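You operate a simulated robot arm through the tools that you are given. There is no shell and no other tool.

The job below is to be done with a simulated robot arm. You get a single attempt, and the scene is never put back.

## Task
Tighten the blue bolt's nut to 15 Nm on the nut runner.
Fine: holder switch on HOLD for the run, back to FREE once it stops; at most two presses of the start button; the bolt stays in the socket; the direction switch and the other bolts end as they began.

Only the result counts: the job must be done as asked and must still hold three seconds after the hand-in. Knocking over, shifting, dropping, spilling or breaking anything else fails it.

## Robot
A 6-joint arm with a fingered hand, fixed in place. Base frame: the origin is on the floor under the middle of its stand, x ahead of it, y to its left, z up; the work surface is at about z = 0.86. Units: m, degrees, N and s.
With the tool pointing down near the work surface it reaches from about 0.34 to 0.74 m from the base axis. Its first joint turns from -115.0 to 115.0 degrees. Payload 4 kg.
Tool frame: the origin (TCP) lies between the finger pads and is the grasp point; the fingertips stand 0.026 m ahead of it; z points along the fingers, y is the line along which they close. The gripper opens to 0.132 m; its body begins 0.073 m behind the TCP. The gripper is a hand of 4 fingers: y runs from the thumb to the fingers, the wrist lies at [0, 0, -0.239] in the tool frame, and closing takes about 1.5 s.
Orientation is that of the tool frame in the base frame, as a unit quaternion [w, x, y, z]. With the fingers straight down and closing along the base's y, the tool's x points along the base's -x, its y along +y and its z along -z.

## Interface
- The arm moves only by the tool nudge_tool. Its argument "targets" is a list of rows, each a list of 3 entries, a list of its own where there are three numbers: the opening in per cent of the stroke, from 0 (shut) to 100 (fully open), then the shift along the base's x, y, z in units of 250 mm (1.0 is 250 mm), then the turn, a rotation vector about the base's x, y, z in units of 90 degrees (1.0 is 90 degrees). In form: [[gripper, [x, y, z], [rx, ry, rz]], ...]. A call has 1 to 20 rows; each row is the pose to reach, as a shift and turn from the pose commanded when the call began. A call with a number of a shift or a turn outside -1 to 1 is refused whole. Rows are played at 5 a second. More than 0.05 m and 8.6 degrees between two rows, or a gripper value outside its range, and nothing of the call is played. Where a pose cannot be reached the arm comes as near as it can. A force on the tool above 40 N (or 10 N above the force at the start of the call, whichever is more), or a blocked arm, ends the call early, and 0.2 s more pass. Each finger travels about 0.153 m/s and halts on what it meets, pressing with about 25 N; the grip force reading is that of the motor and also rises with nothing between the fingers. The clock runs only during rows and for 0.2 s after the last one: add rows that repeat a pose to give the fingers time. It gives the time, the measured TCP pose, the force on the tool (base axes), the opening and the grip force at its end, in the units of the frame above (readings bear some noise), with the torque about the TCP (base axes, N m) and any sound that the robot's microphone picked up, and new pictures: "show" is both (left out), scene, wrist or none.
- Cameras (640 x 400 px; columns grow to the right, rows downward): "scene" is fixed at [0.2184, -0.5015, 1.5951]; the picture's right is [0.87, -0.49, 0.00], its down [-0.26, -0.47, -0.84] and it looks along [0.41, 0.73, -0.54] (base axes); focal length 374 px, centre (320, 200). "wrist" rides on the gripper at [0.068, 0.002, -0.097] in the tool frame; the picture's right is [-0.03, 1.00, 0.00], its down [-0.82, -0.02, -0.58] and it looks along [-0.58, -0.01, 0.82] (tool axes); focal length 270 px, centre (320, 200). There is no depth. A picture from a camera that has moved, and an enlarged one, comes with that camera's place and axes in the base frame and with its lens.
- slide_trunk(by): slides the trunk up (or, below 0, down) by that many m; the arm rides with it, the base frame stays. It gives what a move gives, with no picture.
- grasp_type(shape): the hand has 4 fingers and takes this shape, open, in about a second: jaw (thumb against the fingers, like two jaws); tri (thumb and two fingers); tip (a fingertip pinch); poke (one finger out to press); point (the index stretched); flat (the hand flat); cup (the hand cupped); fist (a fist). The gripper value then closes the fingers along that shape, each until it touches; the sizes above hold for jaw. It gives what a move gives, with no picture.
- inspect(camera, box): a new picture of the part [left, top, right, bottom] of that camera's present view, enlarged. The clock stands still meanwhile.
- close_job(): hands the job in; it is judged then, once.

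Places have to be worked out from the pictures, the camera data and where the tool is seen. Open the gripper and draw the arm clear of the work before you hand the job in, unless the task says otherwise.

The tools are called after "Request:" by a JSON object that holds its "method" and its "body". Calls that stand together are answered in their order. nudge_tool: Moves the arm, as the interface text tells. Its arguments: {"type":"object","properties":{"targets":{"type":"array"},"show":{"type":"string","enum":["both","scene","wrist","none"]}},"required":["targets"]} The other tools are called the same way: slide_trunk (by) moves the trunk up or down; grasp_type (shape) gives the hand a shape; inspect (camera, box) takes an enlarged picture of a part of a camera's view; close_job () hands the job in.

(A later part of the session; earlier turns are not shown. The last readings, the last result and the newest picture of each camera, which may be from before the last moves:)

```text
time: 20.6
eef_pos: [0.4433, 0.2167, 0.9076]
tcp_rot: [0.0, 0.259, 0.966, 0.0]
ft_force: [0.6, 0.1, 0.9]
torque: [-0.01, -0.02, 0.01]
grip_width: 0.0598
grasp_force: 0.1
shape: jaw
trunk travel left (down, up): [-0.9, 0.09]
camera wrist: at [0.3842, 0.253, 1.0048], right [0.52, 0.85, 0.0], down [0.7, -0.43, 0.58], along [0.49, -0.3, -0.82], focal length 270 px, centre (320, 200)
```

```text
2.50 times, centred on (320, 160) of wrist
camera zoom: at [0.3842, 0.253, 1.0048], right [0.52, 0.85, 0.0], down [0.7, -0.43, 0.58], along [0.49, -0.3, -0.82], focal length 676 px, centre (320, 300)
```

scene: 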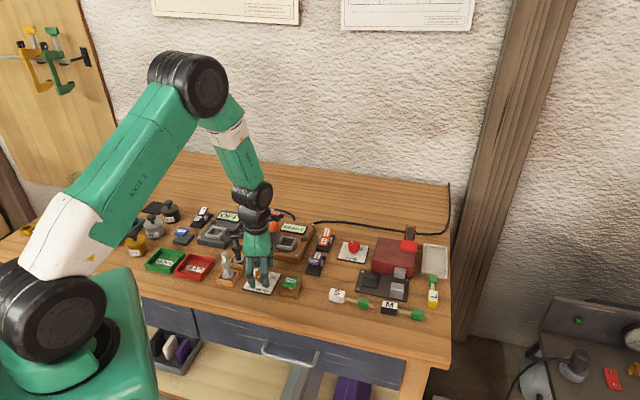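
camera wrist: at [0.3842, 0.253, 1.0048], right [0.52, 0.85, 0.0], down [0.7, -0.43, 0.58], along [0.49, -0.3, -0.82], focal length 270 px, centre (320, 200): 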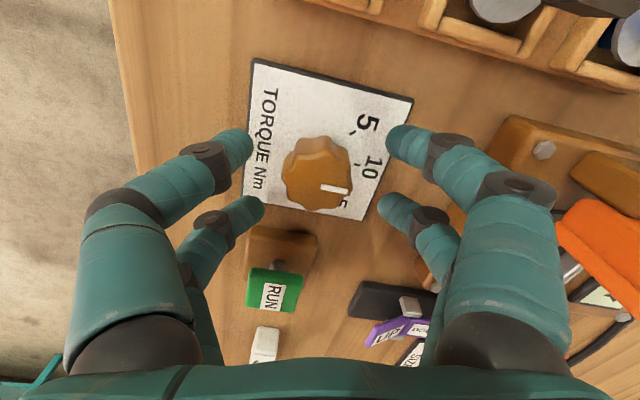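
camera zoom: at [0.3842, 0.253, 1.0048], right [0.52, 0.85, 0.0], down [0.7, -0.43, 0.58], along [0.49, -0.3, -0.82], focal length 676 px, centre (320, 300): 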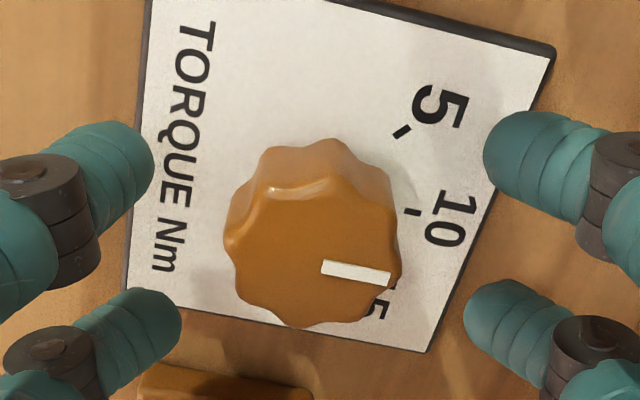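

Fingers straddle the knob symmetrically (plate centre ≈ (0.441, 0.218), TCP within 2 mm). I close on the knob.

Request:
{"method": "nudge_tool", "body": {"targets": [[30, [0, 0, 0], [0, 0, 0]], [15, [0, 0, 0], [0, 0, 0]], [0, [0, 0, 0], [0, 0, 0]], [0, [0, 0, 0], [0, 0, 0]], [0, [0, 0, 0], [0, 0, 0]]], "show": "wrist"}}

Request:
{"method": "inspect", "body": {"camera": "wrist", "box": [220, 80, 420, 240]}}

```text
time: 21.8
eef_pos: [0.4443, 0.2171, 0.9055]
tcp_rot: [-0.001, 0.259, 0.966, 0.0]
ft_force: [6.1, -1.3, -5.6]
torque: [0.06, -0.12, 0.01]
grip_width: 0.0066
grasp_force: 24.8
shape: jaw
trunk travel left (down, up): [-0.9, 0.09]
camera wrist: at [0.3853, 0.253, 1.0046], right [0.52, 0.85, 0.0], down [0.7, -0.43, 0.58], along [0.49, -0.3, -0.82], focal length 270 px, centre (320, 200)
```

wrist: 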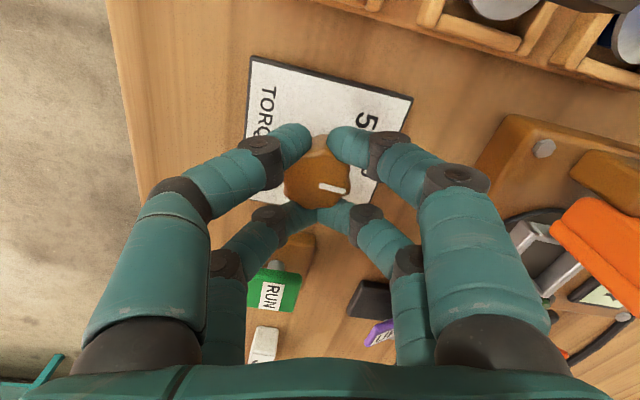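

```text
2.50 times, centred on (320, 160) of wrist
camera zoom: at [0.3853, 0.253, 1.0046], right [0.52, 0.85, 0.0], down [0.7, -0.43, 0.58], along [0.49, -0.3, -0.82], focal length 676 px, centre (320, 300)
```

zoom: 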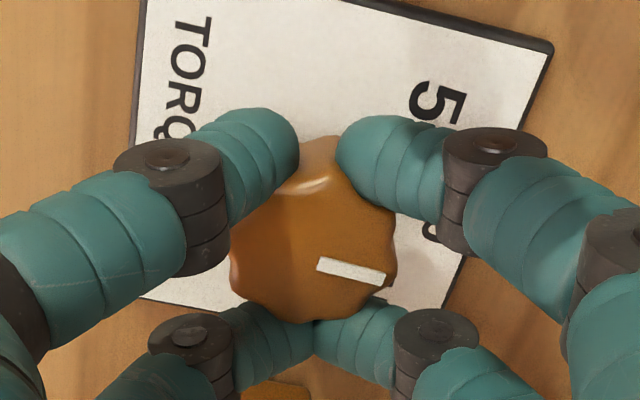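

The knob sits ~5–6 mm toward the near finger pair, so the far pair closed past it. I open, shift about 6 mm toward the near pair, and close again so all four fingers cage it.

Request:
{"method": "nudge_tool", "body": {"targets": [[45, [0, 0, 0], [0, 0, 0]], [45, [0, 0, 0], [0, 0, 0]], [45, [-0.021, 0.012, 0], [0, 0, 0]], [45, [-0.021, 0.012, 0], [0, 0, 0]], [30, [-0.021, 0.012, 0], [0, 0, 0]], [15, [-0.021, 0.012, 0], [0, 0, 0]], [0, [-0.021, 0.012, 0], [0, 0, 0]], [0, [-0.021, 0.012, 0], [0, 0, 0]], [0, [-0.021, 0.012, 0], [0, 0, 0]]], "show": "none"}}

Request:
{"method": "inspect", "body": {"camera": "wrist", "box": [220, 80, 420, 240]}}

```text
time: 23.8
eef_pos: [0.4381, 0.2189, 0.9043]
tcp_rot: [0.0, 0.258, 0.966, 0.0]
ft_force: [6.7, -6.1, -5.0]
torque: [-0.06, -0.07, 0.01]
grip_width: 0.0001
grasp_force: 24.8
shape: jaw
trunk travel left (down, up): [-0.9, 0.09]
```

```text
2.50 times, centred on (320, 160) of wrist
camera zoom: at [0.3797, 0.2552, 1.003], right [0.52, 0.85, 0.0], down [0.7, -0.43, 0.58], along [0.49, -0.3, -0.82], focal length 676 px, centre (320, 300)
```

zoom: 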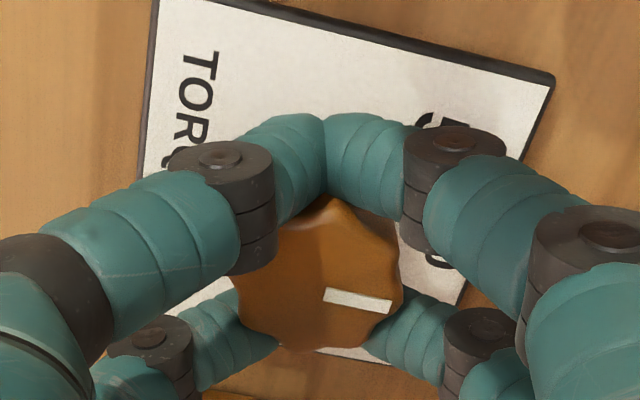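

That overshot: now the near pair passes. The right spot is midway, so I go back ~3 mm and close again.

Request:
{"method": "nudge_tool", "body": {"targets": [[45, [0, 0, 0], [0, 0, 0]], [45, [0, 0, 0], [0, 0, 0]], [45, [0.0104, -0.006, 0], [0, 0, 0]], [45, [0.0104, -0.006, 0], [0, 0, 0]], [30, [0.0104, -0.006, 0], [0, 0, 0]], [15, [0.0104, -0.006, 0], [0, 0, 0]], [0, [0.0104, -0.006, 0], [0, 0, 0]], [0, [0.0104, -0.006, 0], [0, 0, 0]], [0, [0.0104, -0.006, 0], [0, 0, 0]]], "show": "none"}}

Request:
{"method": "inspect", "body": {"camera": "wrist", "box": [220, 80, 420, 240]}}

```text
time: 25.8
eef_pos: [0.4392, 0.2193, 0.9035]
tcp_rot: [0.0, 0.259, 0.966, 0.0]
ft_force: [1.3, 1.8, -5.9]
torque: [0.07, 0.03, -0.01]
grip_width: 0.0039
grasp_force: 24.5
shape: jaw
trunk travel left (down, up): [-0.9, 0.09]
```

```text
2.50 times, centred on (320, 160) of wrist
camera zoom: at [0.3818, 0.2546, 1.0023], right [0.52, 0.85, 0.0], down [0.7, -0.43, 0.58], along [0.49, -0.3, -0.82], focal length 676 px, centre (320, 300)
```

zoom: 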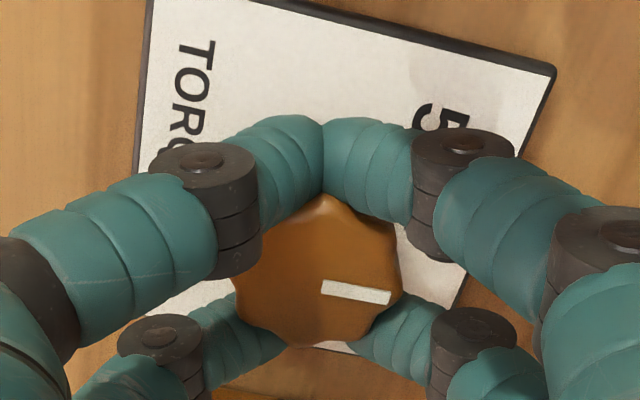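

Still slightly biased; I shift another ~1.7 mm toward the far-pair-free side so both pairs bear evenly.

Request:
{"method": "nudge_tool", "body": {"targets": [[45, [0, 0, 0], [0, 0, 0]], [45, [0, 0, 0], [0, 0, 0]], [45, [0.006, -0.0035, 0], [0, 0, 0]], [45, [0.006, -0.0035, 0], [0, 0, 0]], [30, [0.006, -0.0035, 0], [0, 0, 0]], [15, [0.006, -0.0035, 0], [0, 0, 0]], [0, [0.006, -0.0035, 0], [0, 0, 0]], [0, [0.006, -0.0035, 0], [0, 0, 0]], [0, [0.006, -0.0035, 0], [0, 0, 0]]], "show": "none"}}

Request:
{"method": "inspect", "body": {"camera": "wrist", "box": [220, 80, 420, 240]}}

```text
time: 27.8
eef_pos: [0.4407, 0.2182, 0.903]
tcp_rot: [0.0, 0.259, 0.966, -0.001]
ft_force: [1.3, 3.3, -10.2]
torque: [0.06, -0.04, 0.03]
grip_width: 0.0033
grasp_force: 24.9
shape: jaw
trunk travel left (down, up): [-0.9, 0.09]
```

```text
2.50 times, centred on (320, 160) of wrist
camera zoom: at [0.3832, 0.2538, 1.0019], right [0.52, 0.85, 0.0], down [0.7, -0.43, 0.58], along [0.49, -0.3, -0.82], focal length 676 px, centre (320, 300)
```

zoom: 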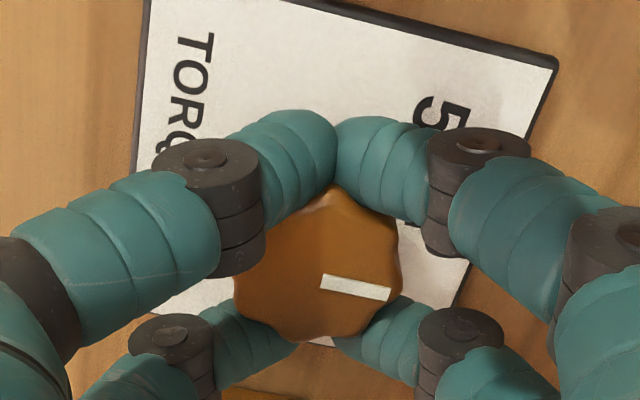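

Both pairs now bear on the knob, and the TCP is on its axis. I turn the hand −45° about vertical in small steps.

Request:
{"method": "nudge_tool", "body": {"targets": [[0, [0, 0, 0], [0, 0, -0.0625]], [0, [0, 0, 0], [0, 0, -0.125]], [0, [0, 0, 0], [0, 0, -0.1875]], [0, [0, 0, 0], [0, 0, -0.25]], [0, [0, 0, 0], [0, 0, -0.3125]], [0, [0, 0, 0], [0, 0, -0.375]], [0, [0, 0, 0], [0, 0, -0.4375]], [0, [0, 0, 0], [0, 0, -0.5]], [0, [0, 0, 0], [0, 0, -0.5]]], "show": "scene"}}

Request:
{"method": "inspect", "body": {"camera": "wrist", "box": [220, 80, 420, 240]}}

Request:
{"method": "inspect", "body": {"camera": "scene", "box": [220, 210, 320, 300]}}

```text
time: 29.8
eef_pos: [0.4413, 0.2179, 0.903]
tcp_rot: [0.0, 0.61, 0.792, 0.001]
ft_force: [7.7, -8.9, -6.0]
torque: [-0.25, -0.2, 0.0]
grip_width: 0.0032
grasp_force: 24.4
shape: jaw
trunk travel left (down, up): [-0.9, 0.09]
```

scene: 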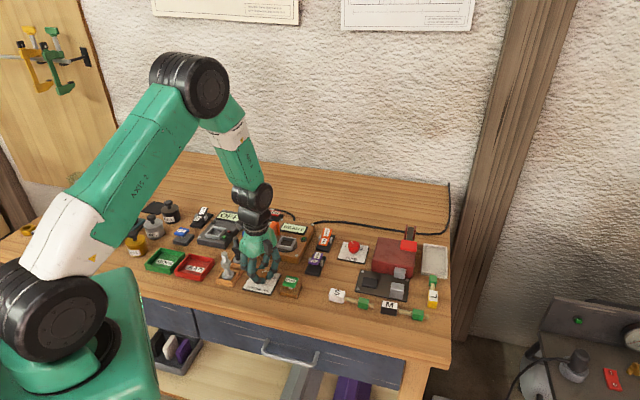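

```text
2.50 times, centred on (320, 160) of wrist
camera zoom: at [0.4263, 0.2839, 1.0019], right [0.97, 0.23, 0.0], down [0.19, -0.79, 0.58], along [0.13, -0.56, -0.82], focal length 676 px, centre (320, 300)
```

zoom: 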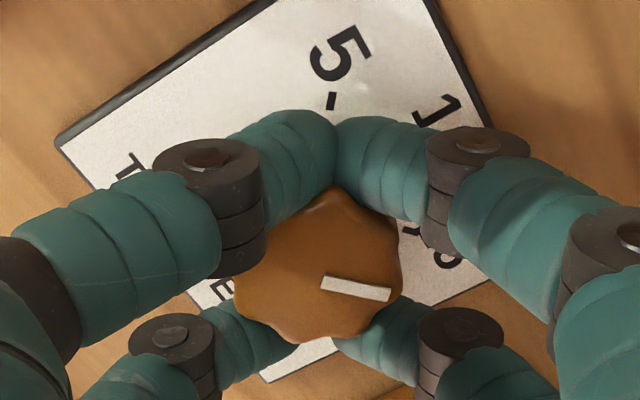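

```text
4.44 times, centred on (270, 255) of scene
camera zoom: at [0.2184, -0.5015, 1.5951], right [0.87, -0.49, 0.0], down [-0.26, -0.47, -0.84], along [0.41, 0.73, -0.54], focal length 1662 px, centre (542, -44)
```

zoom: 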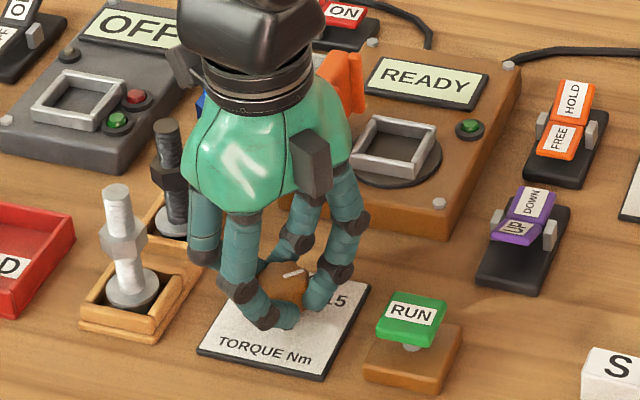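

The knob followed the hand (pointer fixed in the wrist view). I release, rise 7–8 cm, and check the pointer against the 15 tick.

Request:
{"method": "nudge_tool", "body": {"targets": [[20, [0, 0, 0], [0, 0, 0]], [45, [0, 0, 0], [0, 0, 0]], [45, [0, 0, 0], [0, 0, 0]], [45, [0, 0, 0.15], [0, 0, 0]], [45, [0, 0, 0.3], [0, 0, 0]], [45, [0, 0, 0.4], [0, 0, 0]], [45, [0, 0, 0.4], [0, 0, 0]]], "show": "wrist"}}

Request:
{"method": "inspect", "body": {"camera": "wrist", "box": [240, 60, 380, 170]}}

Request:
{"method": "inspect", "body": {"camera": "scene", "box": [240, 255, 310, 300]}}

```text
time: 31.4
eef_pos: [0.4389, 0.2199, 1.003]
tcp_rot: [0.0, 0.608, 0.794, 0.0]
ft_force: [-0.3, -0.3, -0.9]
torque: [-0.03, 0.04, -0.04]
grip_width: 0.0592
grasp_force: 0.0
shape: jaw
trunk travel left (down, up): [-0.9, 0.09]
camera wrist: at [0.4243, 0.2856, 1.1017], right [0.97, 0.23, 0.0], down [0.19, -0.79, 0.58], along [0.13, -0.56, -0.82], focal length 270 px, centre (320, 200)
```

wrist: 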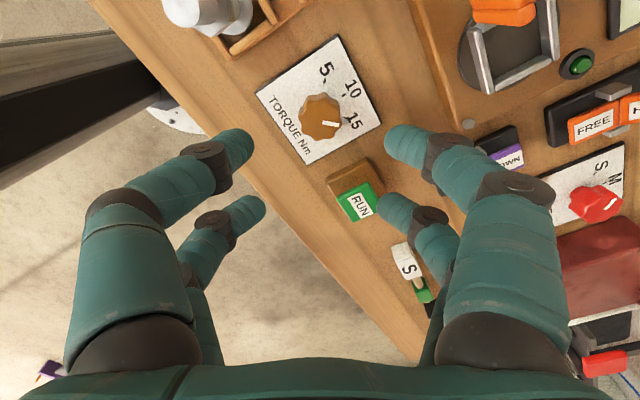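

```text
3.64 times, centred on (310, 115) of wrist
camera zoom: at [0.4243, 0.2856, 1.1017], right [0.97, 0.23, 0.0], down [0.19, -0.79, 0.58], along [0.13, -0.56, -0.82], focal length 983 px, centre (356, 509)
```

zoom: 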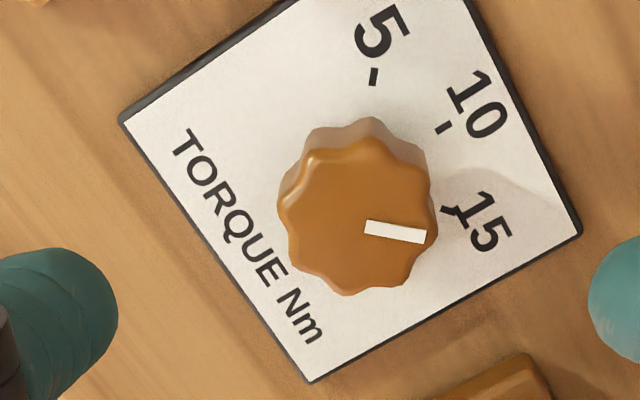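

```text
8.89 times, centred on (275, 278) of scene
camera zoom: at [0.2184, -0.5015, 1.5951], right [0.87, -0.49, 0.0], down [-0.26, -0.47, -0.84], along [0.41, 0.73, -0.54], focal length 3324 px, centre (720, -489)
```

zoom: 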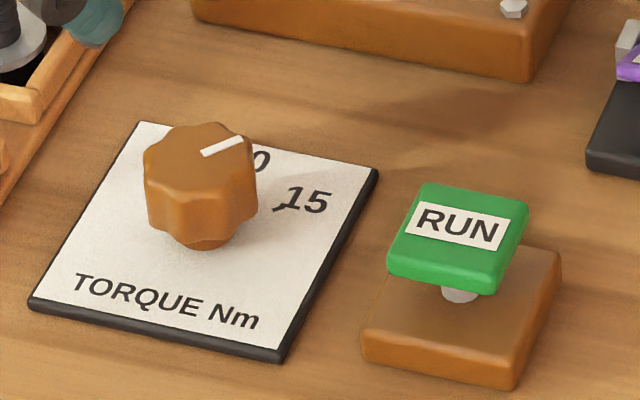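

The 15 tick appears at about −6° (5/10/15 are ~50° apart) while the pointer is at about +5°, so it's still ~10–12° short. I'll zoom in harder to measure before correcting.

Request:
{"method": "inspect", "body": {"camera": "wrist", "box": [285, 75, 375, 145]}}

Request:
{"method": "inspect", "body": {"camera": "scene", "box": [250, 262, 285, 290]}}

```text
5.71 times, centred on (330, 110) of wrist
camera zoom: at [0.4243, 0.2856, 1.1017], right [0.97, 0.23, 0.0], down [0.19, -0.79, 0.58], along [0.13, -0.56, -0.82], focal length 1544 px, centre (263, 714)
```

zoom: 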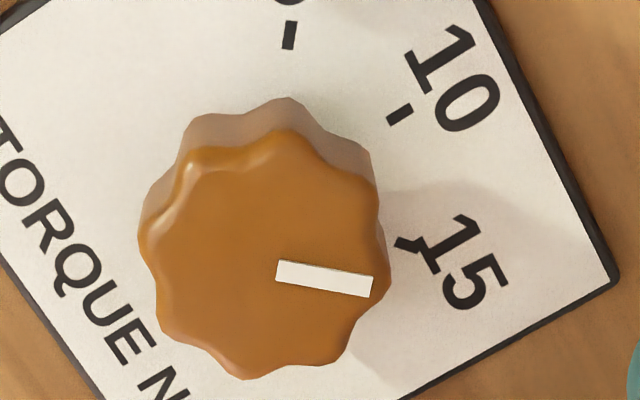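

```text
14.29 times, centred on (268, 276) of scene
camera zoom: at [0.2184, -0.5015, 1.5951], right [0.87, -0.49, 0.0], down [-0.26, -0.47, -0.84], along [0.41, 0.73, -0.54], focal length 5342 px, centre (1070, -886)
```

zoom: 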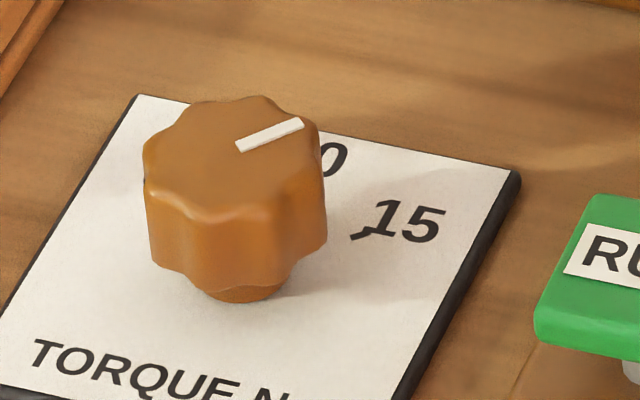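

Current estimate: pointer ≈ +3°, the 15 tick between −2° and −7°. I'll tilt the hand 35° so the wrist camera looks straight down on the dial, removing parallax.

Request:
{"method": "nudge_tool", "body": {"targets": [[45, [0, 0, 0.02], [0.0755, 0.0187, 0]], [45, [0, 0, 0.04], [0.151, 0.0374, 0]], [45, [0, 0, 0.06], [0.2265, 0.056, 0]], [45, [0, 0, 0.06], [0.302, 0.0747, 0]], [45, [0, 0, 0.06], [0.3775, 0.0934, 0]], [45, [0, 0, 0.06], [0.3775, 0.0934, 0]]], "show": "both"}}

Request:
{"method": "inspect", "body": {"camera": "wrist", "box": [240, 130, 400, 250]}}

```text
time: 32.8
eef_pos: [0.4395, 0.2175, 1.0171]
tcp_rot: [-0.235, 0.581, 0.756, 0.188]
ft_force: [0.0, -0.6, 0.4]
torque: [-0.05, -0.02, 0.02]
grip_width: 0.0587
grasp_force: 0.1
shape: jaw
trunk travel left (down, up): [-0.9, 0.09]
camera wrist: at [0.4407, 0.2174, 1.1383], right [0.97, 0.23, 0.0], down [0.23, -0.97, 0.0], along [0.0, 0.0, -1.0], focal length 270 px, centre (320, 200)
```

scene: 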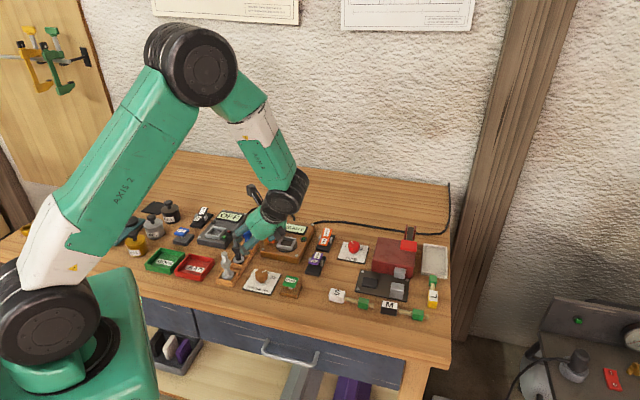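
wrist: 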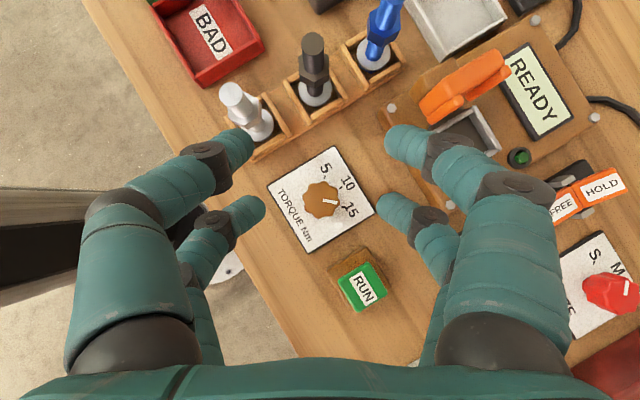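

```text
3.33 times, centred on (320, 190) of wrist
camera zoom: at [0.4407, 0.2174, 1.1383], right [0.97, 0.23, 0.0], down [0.23, -0.97, 0.0], along [0.0, 0.0, -1.0], focal length 901 px, centre (320, 233)
```

zoom: 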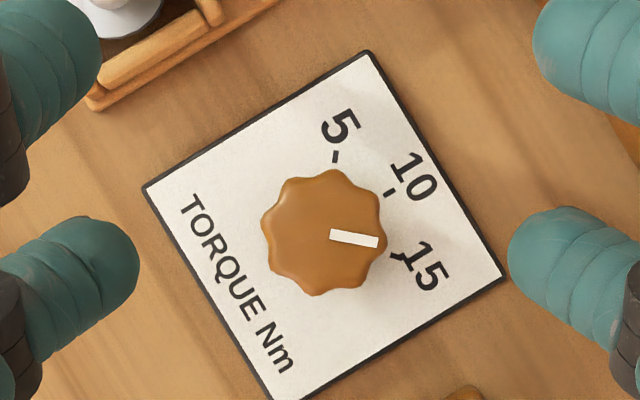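

Excellent straight-down view with the knob at the optical axis. I zoom in to measure the angles.

Request:
{"method": "inspect", "body": {"camera": "wrist", "box": [290, 155, 370, 225]}}

```text
5.71 times, centred on (330, 190) of wrist
camera zoom: at [0.4407, 0.2174, 1.1383], right [0.97, 0.23, 0.0], down [0.23, -0.97, 0.0], along [0.0, 0.0, -1.0], focal length 1544 px, centre (263, 257)
```

zoom: 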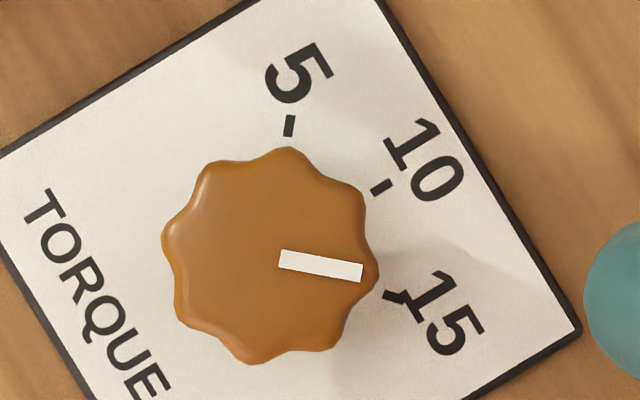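

Straight-down fit: tick circle centre coincides with the knob; 10 at 31.6°, 15 at about −18° and the pointer at −9° in the picture, i.e. ~14.1 Nm set. I untilt, descend at the same place, re-grip and turn about 9–10° further.

Request:
{"method": "nudge_tool", "body": {"targets": [[45, [0, 0, 0], [-0.0755, -0.0187, 0]], [45, [0, 0, 0], [-0.151, -0.0374, 0]], [45, [0, 0, 0], [-0.2265, -0.056, 0]], [45, [0, 0, 0], [-0.302, -0.0747, 0]], [45, [0, 0, 0], [-0.3775, -0.0934, 0]], [45, [0, 0, -0.15], [-0.3775, -0.0934, 0]], [45, [0, 0, -0.3], [-0.3775, -0.0934, 0]], [45, [0, 0, -0.459], [-0.3775, -0.0934, 0]], [45, [0, 0, -0.459], [-0.3775, -0.0934, 0]]], "show": "none"}}

Request:
{"method": "inspect", "body": {"camera": "wrist", "box": [220, 80, 420, 240]}}

```text
time: 34.8
eef_pos: [0.443, 0.2175, 0.9048]
tcp_rot: [0.0, 0.609, 0.793, 0.0]
ft_force: [0.3, -0.4, 0.6]
torque: [-0.01, 0.0, -0.01]
grip_width: 0.0594
grasp_force: 0.1
shape: jaw
trunk travel left (down, up): [-0.9, 0.09]
```

```text
2.50 times, centred on (320, 160) of wrist
camera zoom: at [0.4264, 0.2837, 1.0033], right [0.97, 0.23, 0.0], down [0.19, -0.79, 0.58], along [0.14, -0.56, -0.82], focal length 676 px, centre (320, 300)
```

zoom: 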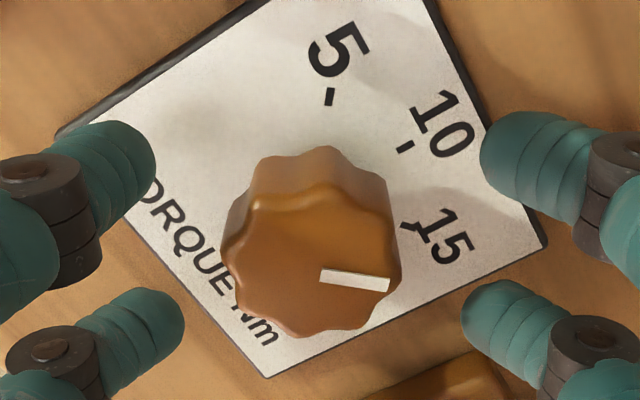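

Aligned as before with nothing touching. I close on the knob and turn −10°.

Request:
{"method": "nudge_tool", "body": {"targets": [[30, [0, 0, 0], [0, 0, 0]], [15, [0, 0, 0], [0, 0, 0]], [0, [0, 0, 0], [0, 0, 0]], [0, [0, 0, 0], [0, 0, 0]], [0, [0, 0, 0], [0, 0, 0]], [0, [0, 0, 0], [0, 0, -0.028]], [0, [0, 0, 0], [0, 0, -0.056]], [0, [0, 0, 0], [0, 0, -0.084]], [0, [0, 0, 0], [0, 0, -0.111]], [0, [0, 0, 0], [0, 0, -0.111]], [0, [0, 0, 0], [0, 0, -0.111]]], "show": "none"}}

Request:
{"method": "inspect", "body": {"camera": "wrist", "box": [220, 80, 420, 240]}}

```text
time: 37.2
eef_pos: [0.4429, 0.2162, 0.9045]
tcp_rot: [-0.001, 0.676, 0.737, 0.001]
ft_force: [16.4, -18.7, 7.5]
torque: [-0.71, -0.4, 0.21]
grip_width: 0.0019
grasp_force: 25.2
shape: jaw
trunk travel left (down, up): [-0.9, 0.09]
```

```text
2.50 times, centred on (320, 160) of wrist
camera zoom: at [0.4392, 0.2843, 1.0032], right [1.0, 0.06, 0.0], down [0.05, -0.82, 0.58], along [0.04, -0.57, -0.82], focal length 676 px, centre (320, 300)
```

zoom: 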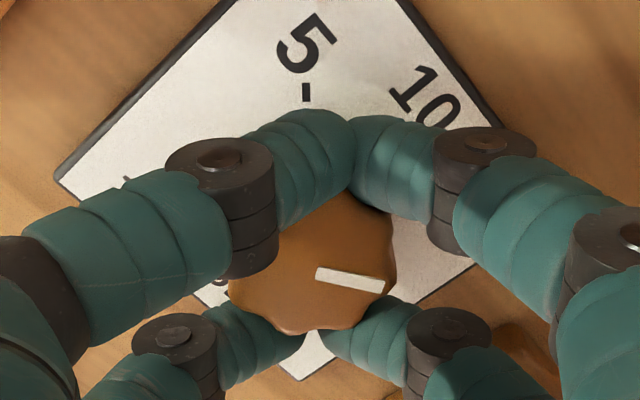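

The knob rotated about 9–10° with the hand. I release, rise, tilt to the straight-down view and verify.

Request:
{"method": "nudge_tool", "body": {"targets": [[20, [0, 0, 0], [0, 0, 0]], [45, [0, 0, 0], [0, 0, 0]], [45, [0, 0, 0], [0, 0, 0]], [45, [0, 0, 0.15], [0, 0, 0]], [45, [0, 0, 0.3], [0, 0, 0]], [45, [0, 0, 0.46], [0, 0, 0]], [45, [0, 0, 0.46], [0.0755, 0.0187, 0]], [45, [0, 0, 0.46], [0.151, 0.0374, 0]], [45, [0, 0, 0.46], [0.2265, 0.056, 0]], [45, [0, 0, 0.46], [0.302, 0.0747, 0]], [45, [0, 0, 0.46], [0.3775, 0.0934, 0]], [45, [0, 0, 0.46], [0.3775, 0.0934, 0]]], "show": "none"}}

Request:
{"method": "inspect", "body": {"camera": "wrist", "box": [280, 155, 360, 225]}}

```text
time: 39.8
eef_pos: [0.4412, 0.2168, 1.0188]
tcp_rot: [-0.25, 0.644, 0.703, 0.167]
ft_force: [-0.1, -0.4, -0.5]
torque: [0.01, 0.02, -0.02]
grip_width: 0.0589
grasp_force: 0.2
shape: jaw
trunk travel left (down, up): [-0.9, 0.09]
```

```text
5.71 times, centred on (320, 190) of wrist
camera zoom: at [0.4542, 0.2194, 1.1385], right [0.99, 0.09, -0.1], down [0.1, -1.0, 0.01], along [-0.1, -0.02, -0.99], focal length 1544 px, centre (320, 257)
```

zoom: 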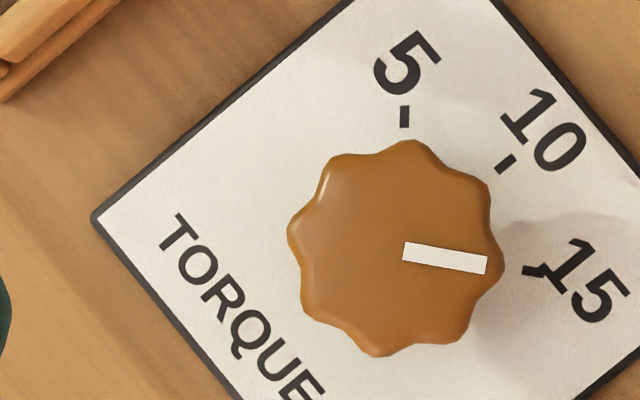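

The pointer (−9.7°) now coincides with the 15 tick (−9.8°): the dial is at 15. Next, I untilt and rise, then take the hand over the blue bolt at yaw −45°.

Request:
{"method": "nudge_tool", "body": {"targets": [[45, [0, 0, 0.1], [-0.0755, -0.0187, 0]], [45, [0, 0, 0.2], [-0.151, -0.0374, 0]], [45, [0, 0, 0.3], [-0.2265, -0.056, 0]], [45, [0, 0, 0.33], [-0.302, -0.0747, 0]], [45, [0, 0, 0.33], [-0.3775, -0.0934, 0]], [45, [0, 0, 0.33], [-0.3775, -0.0934, 0]]], "show": "none"}}

Request:
{"method": "nudge_tool", "body": {"targets": [[45, [0, 0.1, 0], [0, 0, 0.09]], [45, [0.02, 0.2, 0], [0, 0, 0.18]], [45, [0.04, 0.3, 0], [0, 0, 0.27]], [45, [0.06, 0.4, 0], [0, 0, 0.36]], [45, [0.072, 0.5, 0], [0, 0, 0.4444]], [45, [0.072, 0.58, 0], [0, 0, 0.4444]], [45, [0.072, 0.58, 0], [0, 0, 0.4444]]], "show": "both"}}

```text
time: 41.2
eef_pos: [0.4401, 0.2167, 1.1023]
tcp_rot: [0.002, 0.676, 0.737, 0.0]
ft_force: [-0.9, 0.1, -0.9]
torque: [0.02, -0.04, 0.01]
grip_width: 0.0591
grasp_force: 0.1
shape: jaw
trunk travel left (down, up): [-0.9, 0.09]
```

```text
time: 42.8
eef_pos: [0.4583, 0.3619, 1.1023]
tcp_rot: [0.0, 0.382, 0.924, 0.0]
ft_force: [-0.5, -0.7, 0.4]
torque: [-0.04, 0.02, -0.01]
grip_width: 0.059
grasp_force: 0.0
shape: jaw
trunk travel left (down, up): [-0.9, 0.09]
camera wrist: at [0.4113, 0.4117, 1.1999], right [0.72, 0.69, 0.0], down [0.56, -0.59, 0.58], along [0.4, -0.42, -0.82], focal length 270 px, centre (320, 200)
```

scene: 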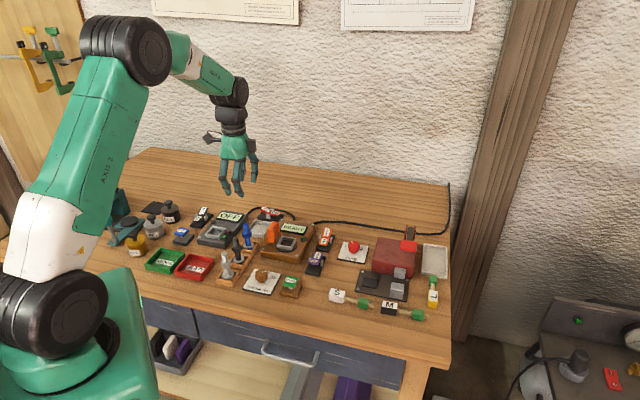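
wrist: 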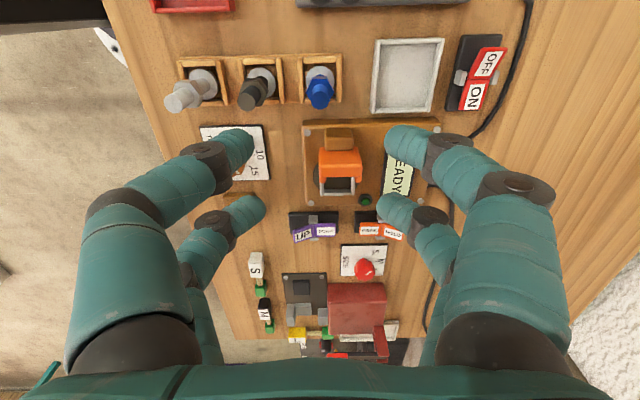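

Now I tilt 35° so the wrist camera looks straight down on the blue bolt.

Request:
{"method": "nudge_tool", "body": {"targets": [[45, [0, 0, 0], [0.0564, 0.0545, 0]], [45, [0, 0, 0], [0.1128, 0.109, 0]], [45, [0, 0, 0], [0.1692, 0.1635, 0]], [45, [0, 0, 0], [0.2256, 0.218, 0]], [45, [0, 0, 0], [0.282, 0.2725, 0]], [45, [0, 0, 0], [0.282, 0.2725, 0]]], "show": "wrist"}}

Request:
{"method": "inspect", "body": {"camera": "wrist", "box": [240, 140, 400, 260]}}

Request:
{"method": "inspect", "body": {"camera": "wrist", "box": [260, 230, 460, 390]}}

```text
time: 44.2
eef_pos: [0.4574, 0.3632, 1.1011]
tcp_rot: [-0.279, 0.365, 0.88, 0.121]
ft_force: [0.1, -0.2, -0.2]
torque: [-0.02, -0.01, 0.0]
grip_width: 0.0589
grasp_force: 0.0
shape: jaw
trunk travel left (down, up): [-0.9, 0.09]
camera wrist: at [0.4593, 0.3629, 1.2217], right [0.72, 0.69, 0.0], down [0.69, -0.72, 0.0], along [0.0, 0.0, -1.0], focal length 270 px, centre (320, 200)
```

wrist: 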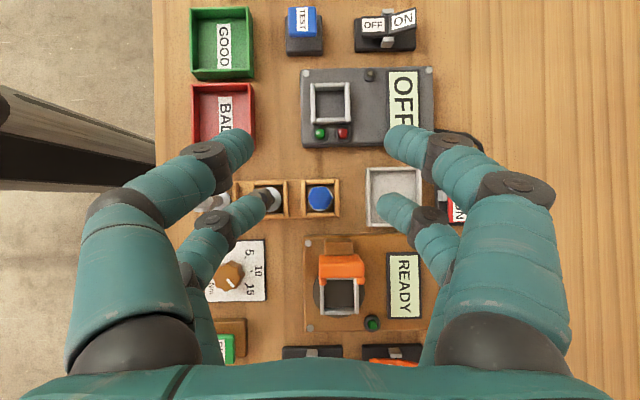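

```text
3.33 times, centred on (320, 200) of wrist
camera zoom: at [0.4593, 0.3629, 1.2217], right [0.72, 0.69, 0.0], down [0.69, -0.72, 0.0], along [0.0, 0.0, -1.0], focal length 901 px, centre (320, 200)
```

zoom: 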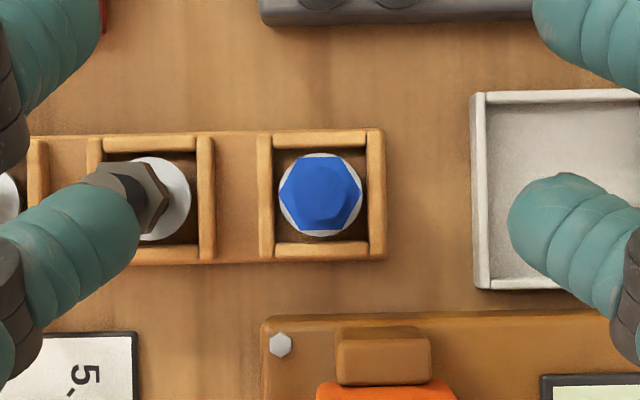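

```text
2.50 times, centred on (360, 310) of wrist
camera zoom: at [0.4593, 0.3629, 1.2217], right [0.72, 0.69, 0.0], down [0.69, -0.72, 0.0], along [0.0, 0.0, -1.0], focal length 676 px, centre (220, -75)
```

zoom: 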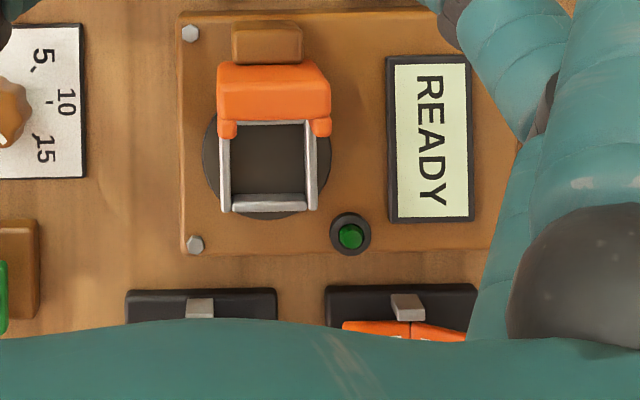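

The bolt base is at about (0.458, 0.364), the socket near (0.552, 0.297), and the clamp paddle stands ~30 mm from the socket's centre. Since a single finger pair (tool x ≈ +19 mm) will pinch the bolt shaft above the nut, I untilt and set the TCP 19 mm beyond the bolt along the machine's right axis.

Request:
{"method": "nudge_tool", "body": {"targets": [[40, [0, 0, 0], [-0.0564, -0.0545, 0]], [40, [0.01, -0.011, 0], [-0.1128, -0.109, 0]], [40, [0.02, -0.022, 0], [-0.1692, -0.1635, 0]], [40, [0.03, -0.033, 0], [-0.2256, -0.218, 0]], [40, [0.0516, -0.0552, 0], [-0.282, -0.2725, 0]], [40, [0.0516, -0.0552, -0.16], [-0.282, -0.2725, 0]], [40, [0.0516, -0.0552, -0.32], [-0.282, -0.2725, 0]], [40, [0.0516, -0.0552, -0.32], [-0.282, -0.2725, 0]]], "show": "both"}}

Request:
{"method": "inspect", "body": {"camera": "scene", "box": [200, 180, 320, 280]}}

Request:
{"method": "inspect", "body": {"camera": "wrist", "box": [200, 20, 440, 220]}}

```text
time: 46.0
eef_pos: [0.4747, 0.3476, 1.0189]
tcp_rot: [0.0, 0.382, 0.924, 0.0]
ft_force: [-0.2, 0.8, 0.3]
torque: [0.0, 0.02, -0.01]
grip_width: 0.0532
grasp_force: 0.0
shape: jaw
trunk travel left (down, up): [-0.9, 0.09]
camera wrist: at [0.4275, 0.3975, 1.1181], right [0.73, 0.69, 0.0], down [0.56, -0.59, 0.58], along [0.4, -0.42, -0.82], focal length 270 px, centre (320, 200)
```

scene: 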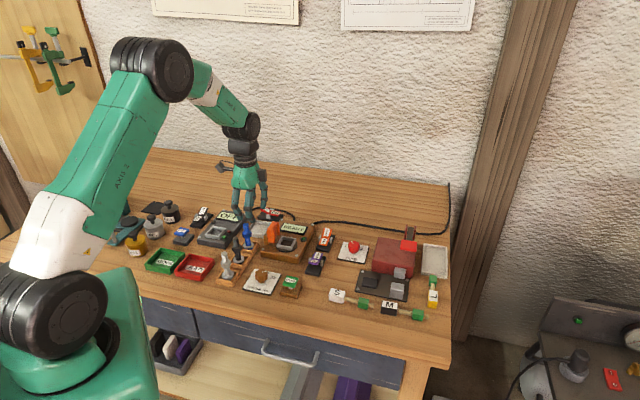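
wrist: 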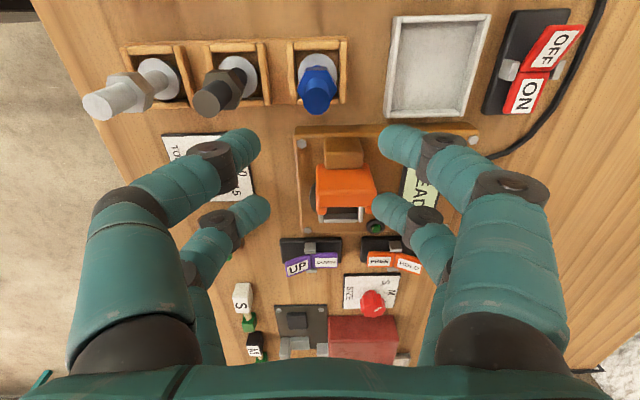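

```text
4.00 times, centred on (260, 230) of scene
camera zoom: at [0.2184, -0.5015, 1.5951], right [0.87, -0.49, 0.0], down [-0.26, -0.47, -0.84], along [0.41, 0.73, -0.54], focal length 1496 px, centre (560, 80)
```

zoom: 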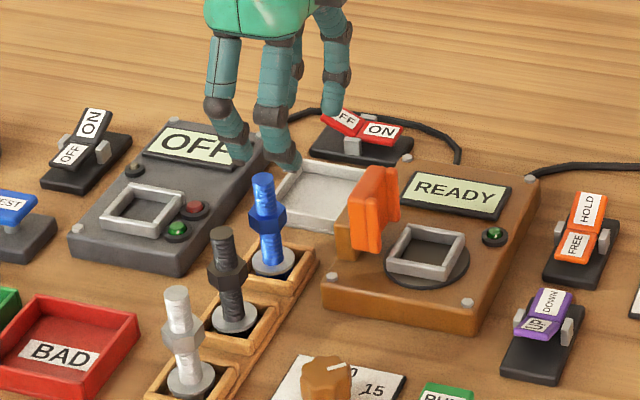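

```text
2.00 times, centred on (320, 120) of wrist
camera zoom: at [0.4275, 0.3975, 1.1181], right [0.73, 0.69, 0.0], down [0.56, -0.59, 0.58], along [0.4, -0.42, -0.82], focal length 541 px, centre (320, 360)
```

zoom: 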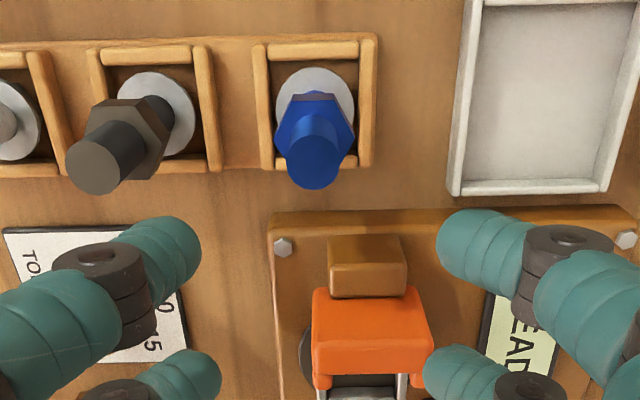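

The geometry looks right (bolt axis (0.458, 0.364); near finger pair at tool x≈+19 mm). The pose reading is off the commanded by ~3 mm, so I let it settle and read again.

Request:
{"method": "nudge_tool", "body": {"targets": [[40, [0, 0, 0], [0, 0, 0]], [40, [0, 0, 0], [0, 0, 0]], [40, [0, 0, 0], [0, 0, 0]]], "show": "wrist"}}

Request:
{"method": "inspect", "body": {"camera": "wrist", "box": [260, 30, 380, 130]}}

```text
time: 46.8
eef_pos: [0.4743, 0.3479, 1.0208]
tcp_rot: [0.0, 0.383, 0.924, -0.001]
ft_force: [-0.3, -0.2, -0.4]
torque: [-0.01, 0.02, -0.03]
grip_width: 0.0531
grasp_force: 0.0
shape: jaw
trunk travel left (down, up): [-0.9, 0.09]
camera wrist: at [0.4275, 0.3977, 1.1184], right [0.72, 0.69, 0.0], down [0.56, -0.59, 0.58], along [0.4, -0.42, -0.82], focal length 270 px, centre (320, 200)
```

wrist: 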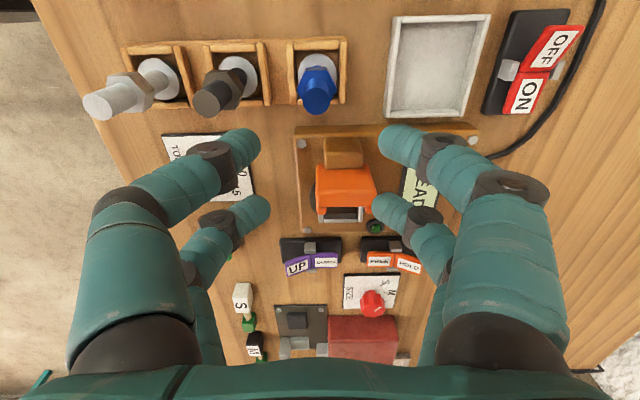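

```text
4.00 times, centred on (320, 80) of wrist
camera zoom: at [0.4275, 0.3977, 1.1184], right [0.72, 0.69, 0.0], down [0.56, -0.59, 0.58], along [0.4, -0.42, -0.82], focal length 1081 px, centre (320, 680)
```

zoom: 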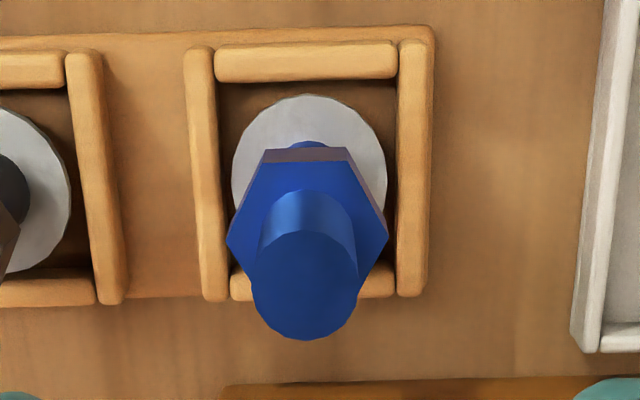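

Settled TCP is (0.4743, 0.348): the bolt lies at tool x≈+23 mm, so I shift ~4 mm toward it and lower to just above the bolt's top for a direct comparison with the fingertips.

Request:
{"method": "nudge_tool", "body": {"targets": [[40, [-0.0112, 0.0112, -0.03], [0, 0, 0]], [40, [-0.0112, 0.0112, -0.06], [0, 0, 0]], [40, [-0.0112, 0.0112, -0.06], [0, 0, 0]], [40, [-0.0112, 0.0112, -0.06], [0, 0, 0]]], "show": "wrist"}}

Request:
{"method": "inspect", "body": {"camera": "wrist", "box": [230, 60, 410, 200]}}

Request:
{"method": "inspect", "body": {"camera": "scene", "box": [215, 190, 285, 250]}}

```text
time: 47.8
eef_pos: [0.4715, 0.3524, 1.0036]
tcp_rot: [0.0, 0.383, 0.924, 0.0]
ft_force: [-0.1, 1.0, 0.4]
torque: [-0.03, -0.02, -0.01]
grip_width: 0.0531
grasp_force: 0.0
shape: jaw
trunk travel left (down, up): [-0.9, 0.09]
camera wrist: at [0.4242, 0.4011, 1.1034], right [0.72, 0.69, 0.0], down [0.56, -0.59, 0.58], along [0.4, -0.42, -0.82], focal length 270 px, centre (320, 200)
```

wrist: 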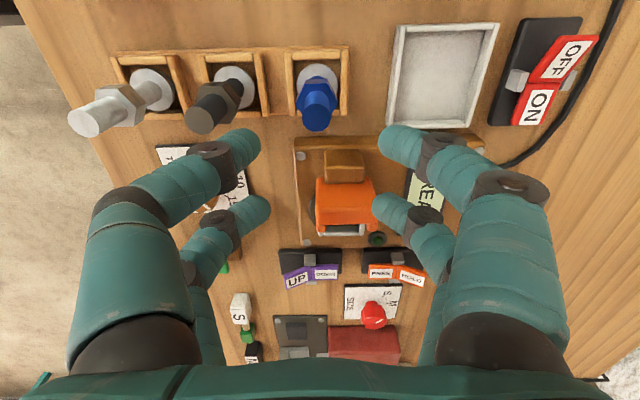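

```text
2.86 times, centred on (320, 130) of wrist
camera zoom: at [0.4242, 0.4011, 1.1034], right [0.72, 0.69, 0.0], down [0.56, -0.59, 0.58], along [0.4, -0.42, -0.82], focal length 772 px, centre (320, 400)
```

zoom: 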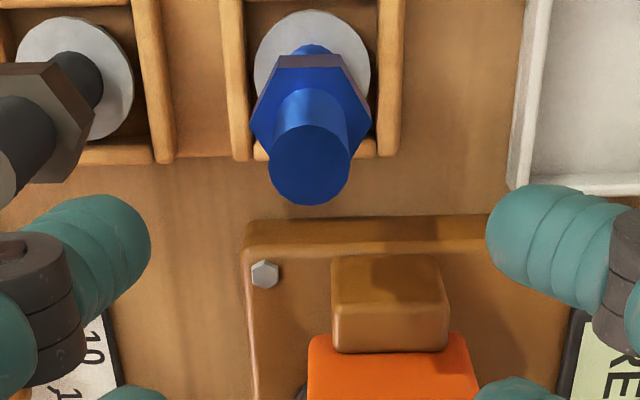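

```text
6.67 times, centred on (250, 220) of scene
camera zoom: at [0.2184, -0.5015, 1.5951], right [0.87, -0.49, 0.0], down [-0.26, -0.47, -0.84], along [0.41, 0.73, -0.54], focal length 2493 px, centre (787, 67)
```

zoom: 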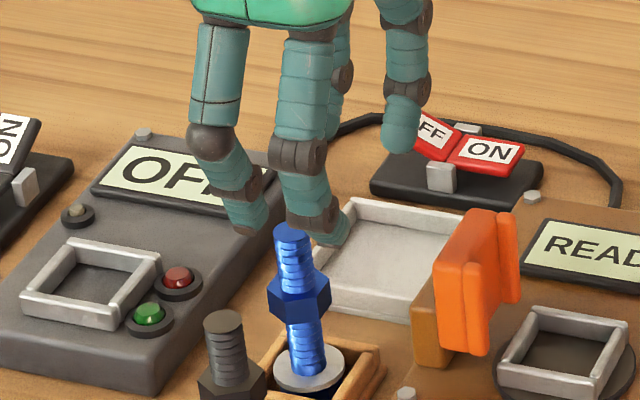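

The bolt axis sits at tool x≈+20 mm, y≈0 with its top near z≈0.96 and nut top near 0.933. I lower to TCP z≈0.962 so the near pair straddles the shaft above the nut.

Request:
{"method": "nudge_tool", "body": {"targets": [[40, [0, 0, -0.06], [0, 0, 0]], [40, [0, 0, -0.12], [0, 0, 0]], [40, [0, 0, -0.174], [0, 0, 0]], [40, [0, 0, -0.174], [0, 0, 0]], [40, [0, 0, -0.174], [0, 0, 0]]], "show": "wrist"}}

Request:
{"method": "inspect", "body": {"camera": "wrist", "box": [230, 80, 410, 220]}}

Request:
{"method": "inspect", "body": {"camera": "scene", "box": [215, 190, 305, 260]}}

```text
time: 49.0
eef_pos: [0.4706, 0.3517, 0.9629]
tcp_rot: [0.0, 0.382, 0.924, 0.0]
ft_force: [0.0, -0.9, 0.0]
torque: [-0.03, 0.03, 0.03]
grip_width: 0.0532
grasp_force: 0.0
shape: jaw
trunk travel left (down, up): [-0.9, 0.09]
camera wrist: at [0.4231, 0.4014, 1.0606], right [0.72, 0.69, 0.0], down [0.56, -0.59, 0.58], along [0.4, -0.42, -0.82], focal length 270 px, centre (320, 200)
```

wrist: 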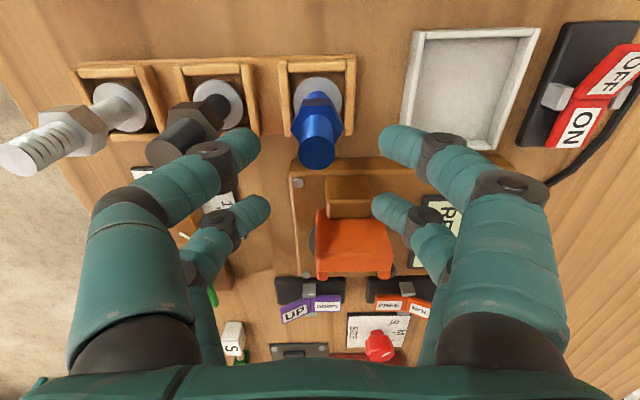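

```text
2.86 times, centred on (320, 150) of wrist
camera zoom: at [0.4231, 0.4014, 1.0606], right [0.72, 0.69, 0.0], down [0.56, -0.59, 0.58], along [0.4, -0.42, -0.82], focal length 772 px, centre (320, 343)
```

zoom: 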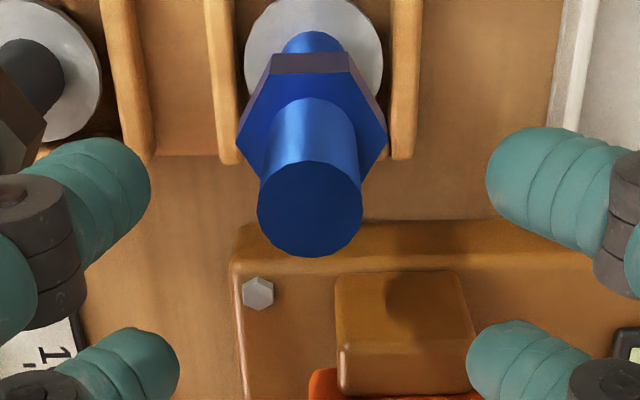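

```text
5.71 times, centred on (260, 225) of scene
camera zoom: at [0.2184, -0.5015, 1.5951], right [0.87, -0.49, 0.0], down [-0.26, -0.47, -0.84], along [0.41, 0.73, -0.54], focal length 2137 px, centre (663, 57)
```

zoom: 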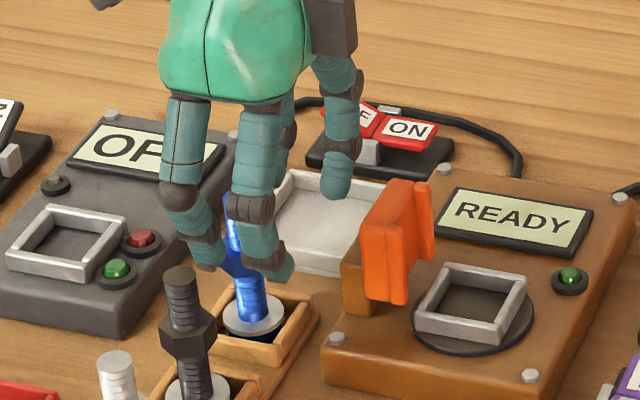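

Alignment is good; bolt is ~2 mm further toward the near pair, so I shift that small amount and close gently on the shaft.

Request:
{"method": "nudge_tool", "body": {"targets": [[40, [-0.006, 0.006, 0], [0, 0, 0]], [30, [-0.006, 0.006, 0], [0, 0, 0]], [22, [-0.006, 0.006, 0], [0, 0, 0]], [16, [-0.006, 0.006, 0], [0, 0, 0]], [10, [-0.006, 0.006, 0], [0, 0, 0]], [5, [-0.006, 0.006, 0], [0, 0, 0]], [0, [-0.006, 0.006, 0], [0, 0, 0]], [0, [-0.006, 0.006, 0], [0, 0, 0]], [0, [-0.006, 0.006, 0], [0, 0, 0]]], "show": "none"}}

Request:
{"method": "inspect", "body": {"camera": "wrist", "box": [230, 80, 410, 220]}}

Request:
{"method": "inspect", "body": {"camera": "scene", "box": [215, 190, 305, 260]}}

```text
time: 51.0
eef_pos: [0.4681, 0.3541, 0.9613]
tcp_rot: [0.0, 0.382, 0.924, 0.0]
ft_force: [0.1, -0.4, -1.2]
torque: [0.0, -0.02, -0.01]
grip_width: 0.0026
grasp_force: 25.2
shape: jaw
trunk travel left (down, up): [-0.9, 0.09]
```

```text
2.86 times, centred on (320, 150) of wrist
camera zoom: at [0.4212, 0.4033, 1.0604], right [0.72, 0.69, 0.0], down [0.56, -0.59, 0.58], along [0.4, -0.42, -0.82], focal length 772 px, centre (320, 343)
```

zoom: 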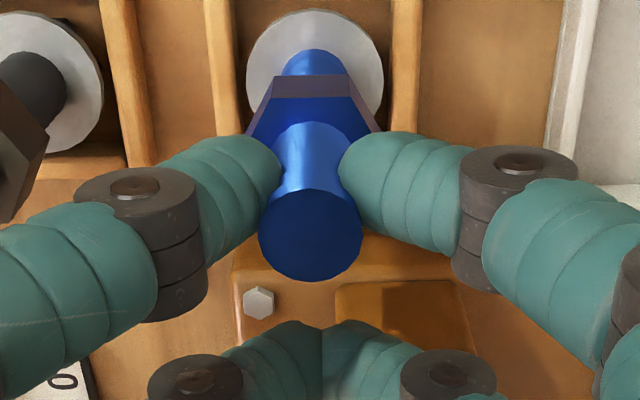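

```text
5.71 times, centred on (260, 225) of scene
camera zoom: at [0.2184, -0.5015, 1.5951], right [0.87, -0.49, 0.0], down [-0.26, -0.47, -0.84], along [0.41, 0.73, -0.54], focal length 2137 px, centre (663, 57)
```

zoom: 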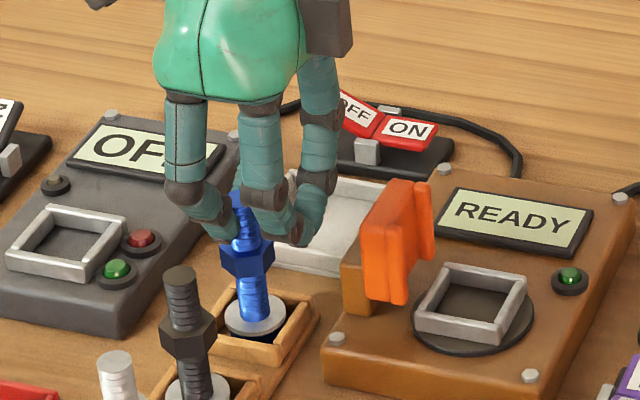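

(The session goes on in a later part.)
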